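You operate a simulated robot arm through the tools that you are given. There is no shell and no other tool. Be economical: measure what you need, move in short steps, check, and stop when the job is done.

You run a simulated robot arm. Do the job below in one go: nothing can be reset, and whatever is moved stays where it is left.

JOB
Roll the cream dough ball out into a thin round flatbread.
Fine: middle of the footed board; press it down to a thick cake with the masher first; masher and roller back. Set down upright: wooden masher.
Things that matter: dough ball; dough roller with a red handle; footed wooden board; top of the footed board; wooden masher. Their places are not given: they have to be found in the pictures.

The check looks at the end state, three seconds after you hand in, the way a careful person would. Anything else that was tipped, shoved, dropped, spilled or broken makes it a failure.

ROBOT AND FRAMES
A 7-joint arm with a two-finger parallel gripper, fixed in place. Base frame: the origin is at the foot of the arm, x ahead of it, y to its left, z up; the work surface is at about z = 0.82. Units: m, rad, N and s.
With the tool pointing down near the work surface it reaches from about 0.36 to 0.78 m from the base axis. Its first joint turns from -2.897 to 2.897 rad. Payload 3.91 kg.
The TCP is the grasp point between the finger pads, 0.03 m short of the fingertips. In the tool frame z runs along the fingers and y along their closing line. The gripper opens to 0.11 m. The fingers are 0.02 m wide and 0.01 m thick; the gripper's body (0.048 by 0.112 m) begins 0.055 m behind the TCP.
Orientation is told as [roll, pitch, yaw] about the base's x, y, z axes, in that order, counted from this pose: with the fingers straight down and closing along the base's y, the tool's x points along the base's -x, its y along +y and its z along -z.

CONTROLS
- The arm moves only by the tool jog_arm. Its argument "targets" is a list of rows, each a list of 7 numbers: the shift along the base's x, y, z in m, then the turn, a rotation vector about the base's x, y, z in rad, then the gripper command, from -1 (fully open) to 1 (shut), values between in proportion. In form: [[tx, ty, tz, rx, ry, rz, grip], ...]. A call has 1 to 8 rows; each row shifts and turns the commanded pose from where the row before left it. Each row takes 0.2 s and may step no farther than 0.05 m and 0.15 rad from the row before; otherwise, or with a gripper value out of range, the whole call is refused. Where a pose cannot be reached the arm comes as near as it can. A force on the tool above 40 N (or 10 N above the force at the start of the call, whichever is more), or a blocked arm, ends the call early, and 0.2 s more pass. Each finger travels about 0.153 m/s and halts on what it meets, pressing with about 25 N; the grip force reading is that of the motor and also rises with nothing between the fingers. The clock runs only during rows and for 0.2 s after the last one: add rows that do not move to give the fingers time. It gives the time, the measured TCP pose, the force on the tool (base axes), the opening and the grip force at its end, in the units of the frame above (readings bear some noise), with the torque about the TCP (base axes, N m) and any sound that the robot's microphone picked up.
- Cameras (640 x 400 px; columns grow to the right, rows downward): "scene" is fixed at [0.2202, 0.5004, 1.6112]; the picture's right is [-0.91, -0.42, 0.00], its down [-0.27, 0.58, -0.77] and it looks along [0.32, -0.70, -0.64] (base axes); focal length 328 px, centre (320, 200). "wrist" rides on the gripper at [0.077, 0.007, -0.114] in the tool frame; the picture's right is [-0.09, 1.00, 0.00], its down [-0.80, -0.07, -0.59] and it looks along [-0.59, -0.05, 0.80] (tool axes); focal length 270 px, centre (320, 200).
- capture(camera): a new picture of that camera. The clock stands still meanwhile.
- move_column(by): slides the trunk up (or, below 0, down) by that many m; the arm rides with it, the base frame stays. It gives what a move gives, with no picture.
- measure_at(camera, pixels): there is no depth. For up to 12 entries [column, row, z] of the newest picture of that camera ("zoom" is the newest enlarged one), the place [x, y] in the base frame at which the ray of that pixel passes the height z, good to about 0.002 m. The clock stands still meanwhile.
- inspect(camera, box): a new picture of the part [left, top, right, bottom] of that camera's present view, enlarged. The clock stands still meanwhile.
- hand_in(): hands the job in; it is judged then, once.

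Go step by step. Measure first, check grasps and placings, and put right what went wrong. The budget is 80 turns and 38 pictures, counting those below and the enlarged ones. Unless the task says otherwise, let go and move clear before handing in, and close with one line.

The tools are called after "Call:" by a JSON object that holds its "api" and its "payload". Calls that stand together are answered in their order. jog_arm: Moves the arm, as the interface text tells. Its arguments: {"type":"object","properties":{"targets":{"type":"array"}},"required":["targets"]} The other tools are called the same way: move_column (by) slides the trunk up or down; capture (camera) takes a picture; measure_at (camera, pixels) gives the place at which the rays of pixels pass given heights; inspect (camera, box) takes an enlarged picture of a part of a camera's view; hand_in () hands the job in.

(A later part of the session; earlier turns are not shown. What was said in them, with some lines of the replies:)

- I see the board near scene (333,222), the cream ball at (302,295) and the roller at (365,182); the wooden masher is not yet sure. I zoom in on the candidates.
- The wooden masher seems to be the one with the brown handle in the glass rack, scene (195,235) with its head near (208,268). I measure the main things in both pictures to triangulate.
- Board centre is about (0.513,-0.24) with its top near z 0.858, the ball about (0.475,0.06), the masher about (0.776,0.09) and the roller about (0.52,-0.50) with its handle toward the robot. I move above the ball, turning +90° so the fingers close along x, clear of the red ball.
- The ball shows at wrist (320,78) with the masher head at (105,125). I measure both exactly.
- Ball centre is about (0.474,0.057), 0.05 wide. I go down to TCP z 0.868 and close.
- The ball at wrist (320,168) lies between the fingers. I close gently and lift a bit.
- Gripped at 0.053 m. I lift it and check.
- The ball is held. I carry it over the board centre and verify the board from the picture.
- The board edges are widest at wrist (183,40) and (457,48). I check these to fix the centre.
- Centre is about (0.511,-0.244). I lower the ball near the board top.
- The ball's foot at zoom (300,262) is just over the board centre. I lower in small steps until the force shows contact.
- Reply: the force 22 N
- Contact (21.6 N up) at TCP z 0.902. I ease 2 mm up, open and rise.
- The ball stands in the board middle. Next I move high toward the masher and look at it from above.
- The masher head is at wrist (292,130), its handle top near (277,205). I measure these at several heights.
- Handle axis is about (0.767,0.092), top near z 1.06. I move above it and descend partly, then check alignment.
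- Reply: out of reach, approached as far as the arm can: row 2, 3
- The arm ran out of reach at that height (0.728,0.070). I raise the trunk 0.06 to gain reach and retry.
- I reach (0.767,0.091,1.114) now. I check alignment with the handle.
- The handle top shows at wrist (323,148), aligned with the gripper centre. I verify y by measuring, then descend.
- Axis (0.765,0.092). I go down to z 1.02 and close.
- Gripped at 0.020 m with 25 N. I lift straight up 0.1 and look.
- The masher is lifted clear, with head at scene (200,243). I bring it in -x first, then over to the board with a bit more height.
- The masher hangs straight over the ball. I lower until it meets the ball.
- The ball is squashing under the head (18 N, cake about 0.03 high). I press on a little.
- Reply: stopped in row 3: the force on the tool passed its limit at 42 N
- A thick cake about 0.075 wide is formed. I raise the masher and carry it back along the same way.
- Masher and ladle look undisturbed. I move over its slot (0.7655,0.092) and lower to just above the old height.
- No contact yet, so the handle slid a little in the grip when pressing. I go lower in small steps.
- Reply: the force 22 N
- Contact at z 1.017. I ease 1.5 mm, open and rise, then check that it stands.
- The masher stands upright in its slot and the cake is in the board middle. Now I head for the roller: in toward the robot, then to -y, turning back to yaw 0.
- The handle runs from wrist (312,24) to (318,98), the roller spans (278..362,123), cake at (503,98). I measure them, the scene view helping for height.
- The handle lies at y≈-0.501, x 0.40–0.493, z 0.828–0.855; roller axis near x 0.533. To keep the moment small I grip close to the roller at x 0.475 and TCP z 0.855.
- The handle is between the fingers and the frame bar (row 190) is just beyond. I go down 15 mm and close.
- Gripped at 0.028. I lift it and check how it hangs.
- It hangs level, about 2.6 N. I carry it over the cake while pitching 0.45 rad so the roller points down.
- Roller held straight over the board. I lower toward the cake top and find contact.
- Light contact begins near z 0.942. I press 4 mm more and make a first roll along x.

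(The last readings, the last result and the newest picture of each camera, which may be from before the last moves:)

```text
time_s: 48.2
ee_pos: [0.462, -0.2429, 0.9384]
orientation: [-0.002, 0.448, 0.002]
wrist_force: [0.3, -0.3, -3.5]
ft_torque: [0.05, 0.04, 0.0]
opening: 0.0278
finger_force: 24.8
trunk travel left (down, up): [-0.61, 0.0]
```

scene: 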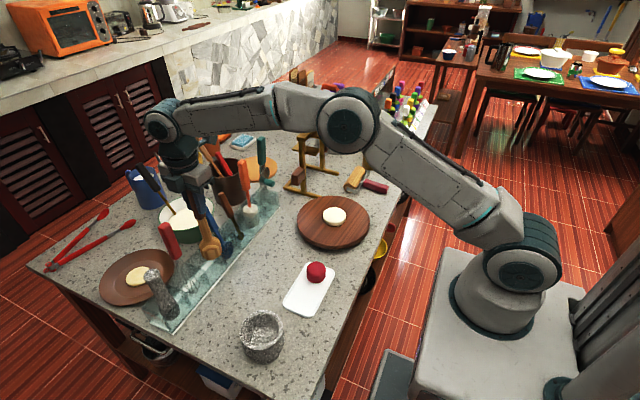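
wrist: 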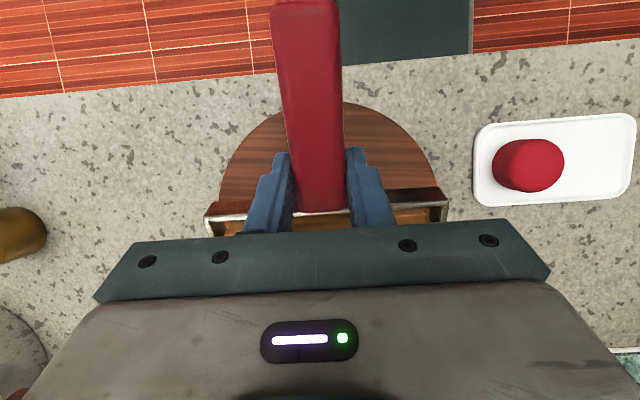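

The resistance went away after rolling, so the dough yields. I go deeper by about 4 mm per pass.

Call:
{"api": "jog_arm", "payload": {"targets": [[0, 0, -0.004, 0, 0, 0, 1], [0.02, 0, 0, 0, 0, 0, 1], [0.015, 0, 0, 0, 0, 0, 1], [-0.024, 0, 0, 0, 0, 0, 1], [-0.023, 0, 0, 0, 0, 0, 1], [-0.023, 0, 0, 0, 0, 0, 1], [0.018, 0, 0, 0, 0, 0, 1], [0.017, 0, 0, 0, 0, 0, 1]]}}

Call:
{"api": "inspect", "payload": {"camera": "scene", "box": [280, 150, 400, 260]}}

```text
time_s: 50.0
ee_pos: [0.4614, -0.244, 0.9332]
orientation: [0.0, 0.45, 0.001]
wrist_force: [-0.5, -0.7, -4.0]
ft_torque: [0.01, 0.04, -0.01]
opening: 0.0277
finger_force: 24.9
trunk travel left (down, up): [-0.61, 0.0]
```

```text
3.64 times, centred on (340, 205) of scene
```

zoom: 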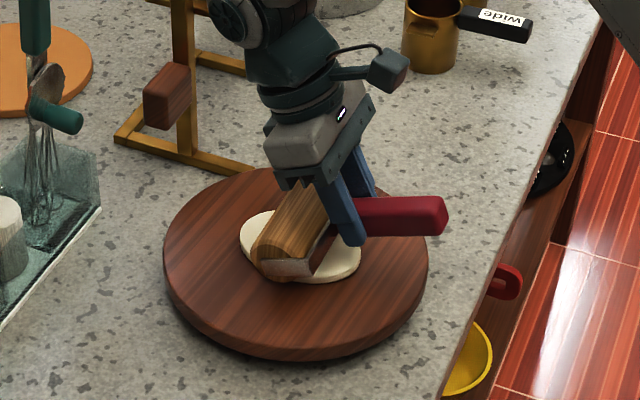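

The dough is spreading but longer along x, so I also have to roll along y. I lift, turn the roller 90° about the vertical with its axis kept over the centre.

Call:
{"api": "jog_arm", "payload": {"targets": [[0, 0, 0.035, 0, 0, 0, 1], [0.0005, -0.007, 0, 0, 0, 0.1428, 1], [0.0015, -0.007, 0, 0, 0, 0.1428, 1], [0.0025, -0.007, 0, 0, 0, 0.1428, 1], [0.003, -0.006, 0, 0, 0, 0.1428, 1], [0.004, -0.0055, 0, 0, 0, 0.1428, 1], [0.005, -0.005, 0, 0, 0, 0.1428, 1], [0.0055, -0.004, 0, 0, 0, 0.1428, 1]]}}

Call:
{"api": "jog_arm", "payload": {"targets": [[0.006, -0.003, 0, 0, 0, 0.1428, 1], [0.0065, -0.002, 0, 0, 0, 0.1428, 1], [0.007, -0.001, 0, 0, 0, 0.1428, 1], [0.007, 0, 0, 0, 0, 0.1428, 1], [0, 0, 0, 0, 0, 0, 1]]}}

Call:
{"api": "inspect", "payload": {"camera": "scene", "box": [280, 150, 400, 260]}}

```text
time_s: 51.8
ee_pos: [0.4827, -0.2858, 0.9691]
orientation: [0.0, 0.449, 1.006]
wrist_force: [-0.4, -0.4, -3.4]
ft_torque: [-0.05, 0.05, -0.01]
opening: 0.0278
finger_force: 24.9
trunk travel left (down, up): [-0.61, 0.0]
```

```text
time_s: 53.0
ee_pos: [0.5109, -0.2909, 0.969]
orientation: [0.001, 0.45, 1.574]
wrist_force: [-1.0, -0.9, -3.7]
ft_torque: [0.0, -0.04, 0.01]
opening: 0.0278
finger_force: 25.4
trunk travel left (down, up): [-0.61, 0.0]
```

```text
3.64 times, centred on (340, 205) of scene
```

zoom: 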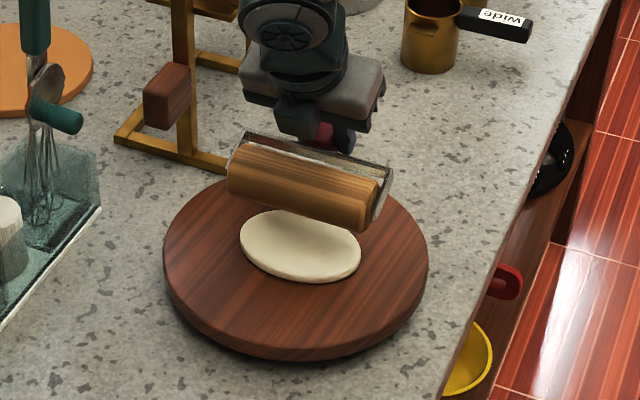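

The dough is an oval, long along x as feared, zoom (240..361, 210..283). I measure its size.

Call:
{"api": "measure_at", "payload": {"camera": "zoom", "pixels": [[241, 235, 0.866], [361, 262, 0.866], [318, 213, 0.868], [285, 281, 0.858], [300, 245, 0.868], [300, 255, 0.858]]}}

```text
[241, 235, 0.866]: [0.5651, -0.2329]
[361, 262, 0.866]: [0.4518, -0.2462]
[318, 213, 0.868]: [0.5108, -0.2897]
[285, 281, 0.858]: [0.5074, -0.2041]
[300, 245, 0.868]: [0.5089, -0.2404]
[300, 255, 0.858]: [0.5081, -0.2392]
```

It is about 0.117 by 0.085, some 13 mm thick. Now I lower and roll along y.

Call:
{"api": "jog_arm", "payload": {"targets": [[-0.002, 0, -0.032, 0, 0, 0, 1], [0, 0, -0.006, 0, 0, 0, 1], [0, 0.02, 0, 0, 0, 0, 1], [0, 0.02, 0, 0, 0, 0, 1], [0, -0.026, 0, 0, 0, 0, 1], [0, -0.027, 0, 0, 0, 0, 1], [0, -0.027, 0, 0, 0, 0, 1], [0, 0.04, 0, 0, 0, 0, 1]]}}

Call:
{"api": "jog_arm", "payload": {"targets": [[0, 0, -0.002, 0, 0, 0, 1], [0, 0.022, 0, 0, 0, 0, 1], [0, 0.022, 0, 0, 0, 0, 1], [0, -0.03, 0, 0, 0, 0, 1], [0, -0.03, 0, 0, 0, 0, 1], [0, -0.03, 0, 0, 0, 0, 1], [0, 0.023, 0, 0, 0, 0, 1], [0, 0.023, 0, 0, 0, 0, 1]]}}

```text
time_s: 54.8
ee_pos: [0.5093, -0.2873, 0.9315]
orientation: [0.001, 0.45, 1.576]
wrist_force: [0.2, 1.1, -4.0]
ft_torque: [-0.02, 0.01, 0.01]
opening: 0.0278
finger_force: 25.0
trunk travel left (down, up): [-0.61, 0.0]
```

```text
time_s: 56.6
ee_pos: [0.5072, -0.2905, 0.9297]
orientation: [0.001, 0.449, 1.572]
wrist_force: [-0.1, 0.1, -3.3]
ft_torque: [0.02, -0.01, 0.03]
opening: 0.0278
finger_force: 24.9
trunk travel left (down, up): [-0.61, 0.0]
```

Still yielding easily; thickness est. ~10 mm. I go on rolling along y, 1–1.5 mm deeper per pass.

Call:
{"api": "jog_arm", "payload": {"targets": [[0.0015, 0, -0.0013, 0, 0, 0, 1], [0, 0.025, 0, 0, 0, 0, 1], [0, 0.025, 0, 0, 0, 0, 1], [0, -0.033, 0, 0, 0, 0, 1], [0, -0.033, 0, 0, 0, 0, 1], [0, -0.034, 0, 0, 0, 0, 1], [0, 0.025, 0, 0, 0, 0, 1], [0, 0.025, 0, 0, 0, 0, 1]]}}

Call:
{"api": "jog_arm", "payload": {"targets": [[0, 0, -0.0011, 0, 0, 0, 1], [0, 0.028, 0, 0, 0, 0, 1], [0, 0.027, 0, 0, 0, 0, 1], [0, -0.036, 0, 0, 0, 0, 1], [0, -0.037, 0, 0, 0, 0, 1], [0, -0.037, 0, 0, 0, 0, 1], [0, 0.027, 0, 0, 0, 0, 1], [0, 0.028, 0, 0, 0, 0, 1]]}}

Call:
{"api": "jog_arm", "payload": {"targets": [[0, 0, 0.04, 0, 0, 0, 1], [0, -0.03, 0.01, 0, 0, 0, 1], [0, 0, 0, 0, 0, 0, 1]]}}

Call:
{"api": "inspect", "payload": {"camera": "scene", "box": [280, 150, 400, 260]}}

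```text
time_s: 58.4
ee_pos: [0.509, -0.2906, 0.9294]
orientation: [-0.001, 0.449, 1.573]
wrist_force: [0.2, -0.5, -2.4]
ft_torque: [0.04, -0.1, -0.02]
opening: 0.0278
finger_force: 24.8
trunk travel left (down, up): [-0.61, 0.0]
```

```text
time_s: 60.2
ee_pos: [0.5098, -0.2919, 0.927]
orientation: [0.0, 0.45, 1.573]
wrist_force: [-0.3, 0.9, -3.7]
ft_torque: [-0.05, 0.03, -0.02]
opening: 0.0275
finger_force: 24.8
trunk travel left (down, up): [-0.61, 0.0]
```

```text
time_s: 61.0
ee_pos: [0.5084, -0.3217, 0.9774]
orientation: [0.0, 0.448, 1.572]
wrist_force: [-0.5, 0.7, -3.5]
ft_torque: [-0.04, 0.01, 0.01]
opening: 0.0277
finger_force: 24.9
trunk travel left (down, up): [-0.61, 0.0]
```

```text
3.64 times, centred on (340, 205) of scene
```

zoom: 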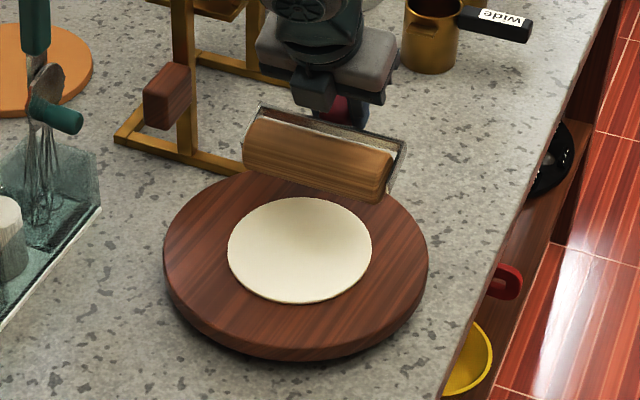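

The dough now looks round, zoom (228..371, 196..304). I measure its extents along x and y.

Call:
{"api": "measure_at", "payload": {"camera": "zoom", "pixels": [[228, 242, 0.861], [371, 252, 0.861], [318, 198, 0.864], [282, 302, 0.858], [246, 282, 0.86], [350, 215, 0.862], [255, 207, 0.862], [343, 291, 0.859], [300, 250, 0.861]]}}

```text
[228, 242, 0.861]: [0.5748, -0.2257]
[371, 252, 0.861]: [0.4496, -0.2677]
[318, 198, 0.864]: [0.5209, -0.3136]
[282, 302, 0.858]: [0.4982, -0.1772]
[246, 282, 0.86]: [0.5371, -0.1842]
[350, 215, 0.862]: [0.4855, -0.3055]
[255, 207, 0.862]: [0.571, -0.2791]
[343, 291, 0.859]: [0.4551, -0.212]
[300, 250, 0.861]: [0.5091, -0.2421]
```

It is round: about 0.134 ± 0.003 across, centred (0.512,-0.244). One slightly deeper finishing pass along x (the slightly shorter direction) will thin it safely, so I turn the roller back to yaw 0.

Call:
{"api": "jog_arm", "payload": {"targets": [[0, 0.03, 0, 0, 0, -0.1428, 1], [-0.007, 0.001, 0, 0, 0, -0.1428, 1], [-0.0065, 0.002, 0, 0, 0, -0.1428, 1], [-0.006, 0.003, 0, 0, 0, -0.1428, 1], [-0.0055, 0.004, 0, 0, 0, -0.1428, 1], [-0.005, 0.005, 0, 0, 0, -0.1428, 1], [-0.004, 0.0055, 0, 0, 0, -0.1428, 1], [-0.003, 0.006, 0, 0, 0, -0.1428, 1]]}}

Call:
{"api": "jog_arm", "payload": {"targets": [[-0.0025, 0.007, 0, 0, 0, -0.1428, 1], [-0.0015, 0.007, 0, 0, 0, -0.1428, 1], [-0.0005, 0.007, 0, 0, 0, -0.1428, 1], [0, 0, 0, 0, 0, 0, 1]]}}

```text
time_s: 62.8
ee_pos: [0.4726, -0.2653, 0.9783]
orientation: [-0.001, 0.447, 0.429]
wrist_force: [-0.2, 0.5, -2.7]
ft_torque: [0.0, 0.0, -0.02]
opening: 0.0276
finger_force: 24.5
trunk travel left (down, up): [-0.61, 0.0]
```

```text
time_s: 63.8
ee_pos: [0.467, -0.2443, 0.9776]
orientation: [0.0, 0.45, 0.0]
wrist_force: [-0.5, 0.8, -3.7]
ft_torque: [-0.01, 0.04, -0.02]
opening: 0.0277
finger_force: 25.0
trunk travel left (down, up): [-0.61, 0.0]
```

I lower to z ≈0.9265 and make the finishing pass along x, watching the force.

Call:
{"api": "jog_arm", "payload": {"targets": [[-0.003, 0, -0.045, 0, 0, 0, 1], [0, 0, -0.006, 0, 0, 0, 1], [0.028, 0, 0, 0, 0, 0, 1], [0.03, 0, 0, 0, 0, 0, 1], [-0.039, 0, 0, 0, 0, 0, 1], [-0.039, 0, 0, 0, 0, 0, 1], [-0.039, 0, 0, 0, 0, 0, 1], [0.059, 0, 0.0, 0, 0, 0, 1]]}}

```text
refused: row 8 steps farther than a row can; nothing moved
```

Call:
{"api": "jog_arm", "payload": {"targets": [[-0.003, 0, -0.045, 0, 0, 0, 1], [0, 0, -0.006, 0, 0, 0, 1], [0.028, 0, 0, 0, 0, 0, 1], [0.03, 0, 0, 0, 0, 0, 1], [-0.039, 0, 0, 0, 0, 0, 1], [-0.039, 0, 0, 0, 0, 0, 1], [-0.039, 0, 0, 0, 0, 0, 1], [0.048, 0, 0.0, 0, 0, 0, 1]]}}

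Call:
{"api": "jog_arm", "payload": {"targets": [[0.011, 0, 0, 0, 0, 0, 1], [0, 0, 0.04, 0, 0, 0, 1], [0, -0.045, 0.02, 0, 0, 0, 1], [0, -0.045, 0.01, 0, 0, 0, 1], [0, -0.045, 0, 0, 0, 0, 1], [0, 0, 0, 0, 0, 0, 1]]}}

Call:
{"api": "inspect", "payload": {"camera": "scene", "box": [280, 150, 400, 260]}}

```text
time_s: 65.6
ee_pos: [0.4539, -0.2418, 0.9258]
orientation: [0.001, 0.451, 0.002]
wrist_force: [-0.8, -0.4, -2.9]
ft_torque: [-0.05, -0.03, -0.03]
opening: 0.0278
finger_force: 24.6
trunk travel left (down, up): [-0.61, 0.0]
```

```text
time_s: 67.0
ee_pos: [0.4646, -0.3784, 0.9947]
orientation: [-0.001, 0.45, 0.003]
wrist_force: [-0.2, -0.5, -3.6]
ft_torque: [-0.01, 0.02, -0.02]
opening: 0.0276
finger_force: 25.1
trunk travel left (down, up): [-0.61, 0.0]
```

```text
3.64 times, centred on (340, 205) of scene
```

zoom: 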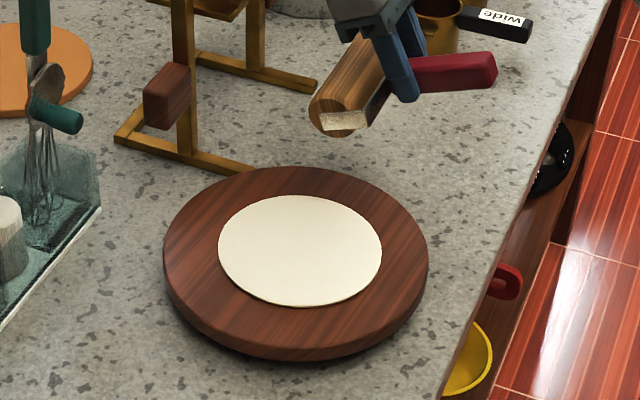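

Thin and larger; outline zoom (218..382, 195..306). I check roundness.

Call:
{"api": "measure_at", "payload": {"camera": "zoom", "pixels": [[218, 243, 0.861], [382, 256, 0.861], [318, 196, 0.863], [282, 304, 0.858], [240, 284, 0.86], [358, 213, 0.862], [250, 206, 0.862], [352, 292, 0.859], [300, 250, 0.861]]}}

```text
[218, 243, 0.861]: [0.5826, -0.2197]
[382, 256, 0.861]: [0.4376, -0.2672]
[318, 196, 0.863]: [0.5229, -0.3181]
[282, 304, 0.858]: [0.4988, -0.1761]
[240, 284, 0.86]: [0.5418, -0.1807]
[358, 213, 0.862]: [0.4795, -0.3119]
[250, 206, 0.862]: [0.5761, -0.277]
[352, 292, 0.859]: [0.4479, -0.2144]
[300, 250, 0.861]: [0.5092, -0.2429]
```

Roundness within ~5 %, about 0.146 across and thin. Now I level the roller and bring it over its old place.

Call:
{"api": "jog_arm", "payload": {"targets": [[0.002, -0.03, 0.005, 0, -0.1125, 0, 1], [0.002, -0.03, 0, 0, -0.1125, 0, 1], [0.003, -0.03, 0, 0, -0.1125, 0, 1], [0.0026, -0.0317, 0, 0, -0.1125, 0, 1], [0, 0, 0, 0, 0, 0, 1], [0, 0, -0.045, 0, 0, 0, 1], [0, 0, -0.045, 0, 0, 0, 1], [0, 0, 0, 0, 0, 0, 1]]}}

```text
time_s: 68.8
ee_pos: [0.4759, -0.5014, 0.9108]
orientation: [-0.001, -0.002, 0.002]
wrist_force: [-1.1, 0.7, -4.8]
ft_torque: [0.02, 0.07, -0.01]
opening: 0.0279
finger_force: 24.9
trunk travel left (down, up): [-0.61, 0.0]
```

Call:
{"api": "jog_arm", "payload": {"targets": [[-0.001, 0.001, -0.03, 0, 0, 0, 1], [0, 0, -0.018, 0, 0, 0, 1], [0, 0, -0.004, 0, 0, 0, 1], [0, 0, -0.002, 0, 0, 0, 1], [0, 0, 0, 0, 0, 0, 1]]}}

```text
time_s: 70.0
ee_pos: [0.4731, -0.4986, 0.8568]
orientation: [0.0, -0.002, 0.003]
wrist_force: [-0.1, 0.7, -3.3]
ft_torque: [-0.01, 0.08, 0.0]
opening: 0.0276
finger_force: 25.1
trunk travel left (down, up): [-0.61, 0.0]
```

Call:
{"api": "jog_arm", "payload": {"targets": [[0, -0.001, -0.0015, 0, 0, 0, 1], [0, 0, -0.0012, 0, 0, 0, 1], [0, 0, 0, 0, 0, 0, 1]]}}

```text
time_s: 70.8
ee_pos: [0.4739, -0.4991, 0.8549]
orientation: [-0.002, -0.001, 0.002]
wrist_force: [0.9, 1.5, 0.9]
ft_torque: [0.1, 0.46, -0.05]
opening: 0.0277
finger_force: 24.9
trunk travel left (down, up): [-0.61, 0.0]
```

The roller touches the counter at its old height. I open and rise straight up.

Call:
{"api": "jog_arm", "payload": {"targets": [[0, 0, 0, 0, 0, 0, 0.4], [0, 0, 0, 0, 0, 0, 0], [0, 0, 0, 0, 0, 0, -0.5], [0, 0, 0, 0, 0, 0, -0.5], [0, 0, 0.03, 0, 0, 0, -0.5], [0, 0, 0.05, 0, 0, 0, -0.5], [-0.01, 0, 0.05, 0, 0, 0, -0.5], [-0.01, 0, 0.05, 0, 0, 0, -0.5]]}}

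Call:
{"api": "capture", "payload": {"camera": "scene"}}

```text
refused: row 7 steps farther than a row can; nothing moved
```

```text
1 pictures are left
```

scene: 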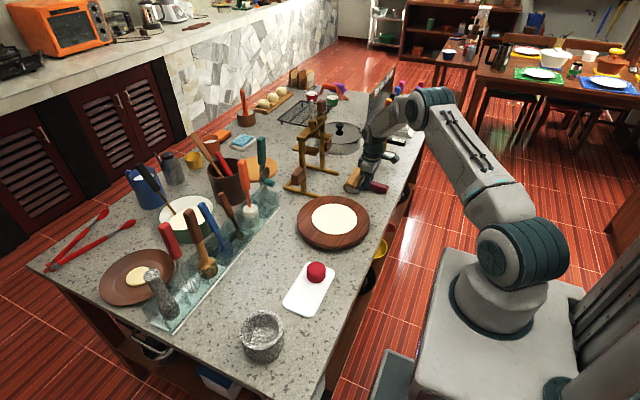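

That call was refused for step size, nothing moved; the scene shows everything in place. I repeat the release with legal steps.

Call:
{"api": "jog_arm", "payload": {"targets": [[0, 0, 0, 0, 0, 0, 0.4], [0, 0, 0, 0, 0, 0, 0], [0, 0, 0, 0, 0, 0, -0.5], [0, 0, 0, 0, 0, 0, -0.5], [0, 0, 0.03, 0, 0, 0, -0.5], [0, 0, 0.045, 0, 0, 0, -0.5], [0, 0, 0.045, 0, 0, 0, -0.5], [0, 0, 0.045, 0, 0, 0, -0.5]]}}

Call:
{"api": "jog_arm", "payload": {"targets": [[-0.02, 0.02, 0.04, 0, 0, 0, -0.5], [-0.02, 0.03, 0.03, 0, 0, 0, -0.5], [0, 0, 0, 0, 0, 0, -0.5]]}}

Call:
{"api": "capture", "payload": {"camera": "wrist"}}

```text
time_s: 72.6
ee_pos: [0.4724, -0.5002, 1.0206]
orientation: [-0.001, -0.003, 0.002]
wrist_force: [0.6, -0.7, -0.5]
ft_torque: [0.0, 0.0, 0.0]
opening: 0.0825
finger_force: 0.0
trunk travel left (down, up): [-0.61, 0.0]
```

```text
time_s: 73.4
ee_pos: [0.4321, -0.45, 1.0899]
orientation: [0.001, -0.003, 0.001]
wrist_force: [0.8, -0.3, 0.0]
ft_torque: [0.01, 0.02, -0.04]
opening: 0.0823
finger_force: 0.1
trunk travel left (down, up): [-0.61, 0.0]
```

```text
0 pictures are left
```

wrist: 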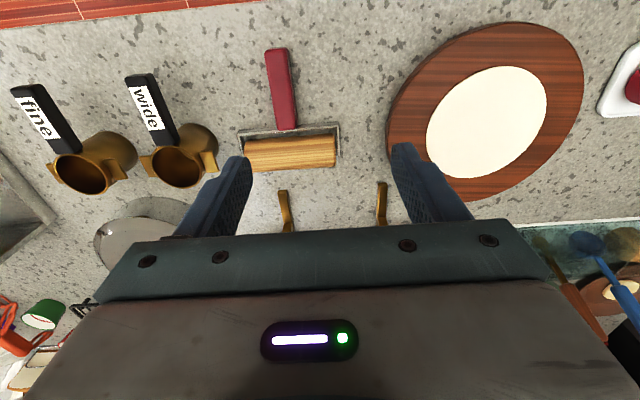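

The roller lies back in its place at wrist (285,120), the flatbread is thin and round in the middle of the board at (487,122), and the gripper is empty and clear. I hand in.

Call:
{"api": "hand_in", "payload": {}}

```text
The job is handed in.
```

The job is handed in: the cream dough ball is now a thin, round flatbread about 0.146 m across (round to within about 6%) in the middle of the footed board. I pressed it to a thick cake with the masher first. The masher is back upright in its slot and the roller is back where it lay.
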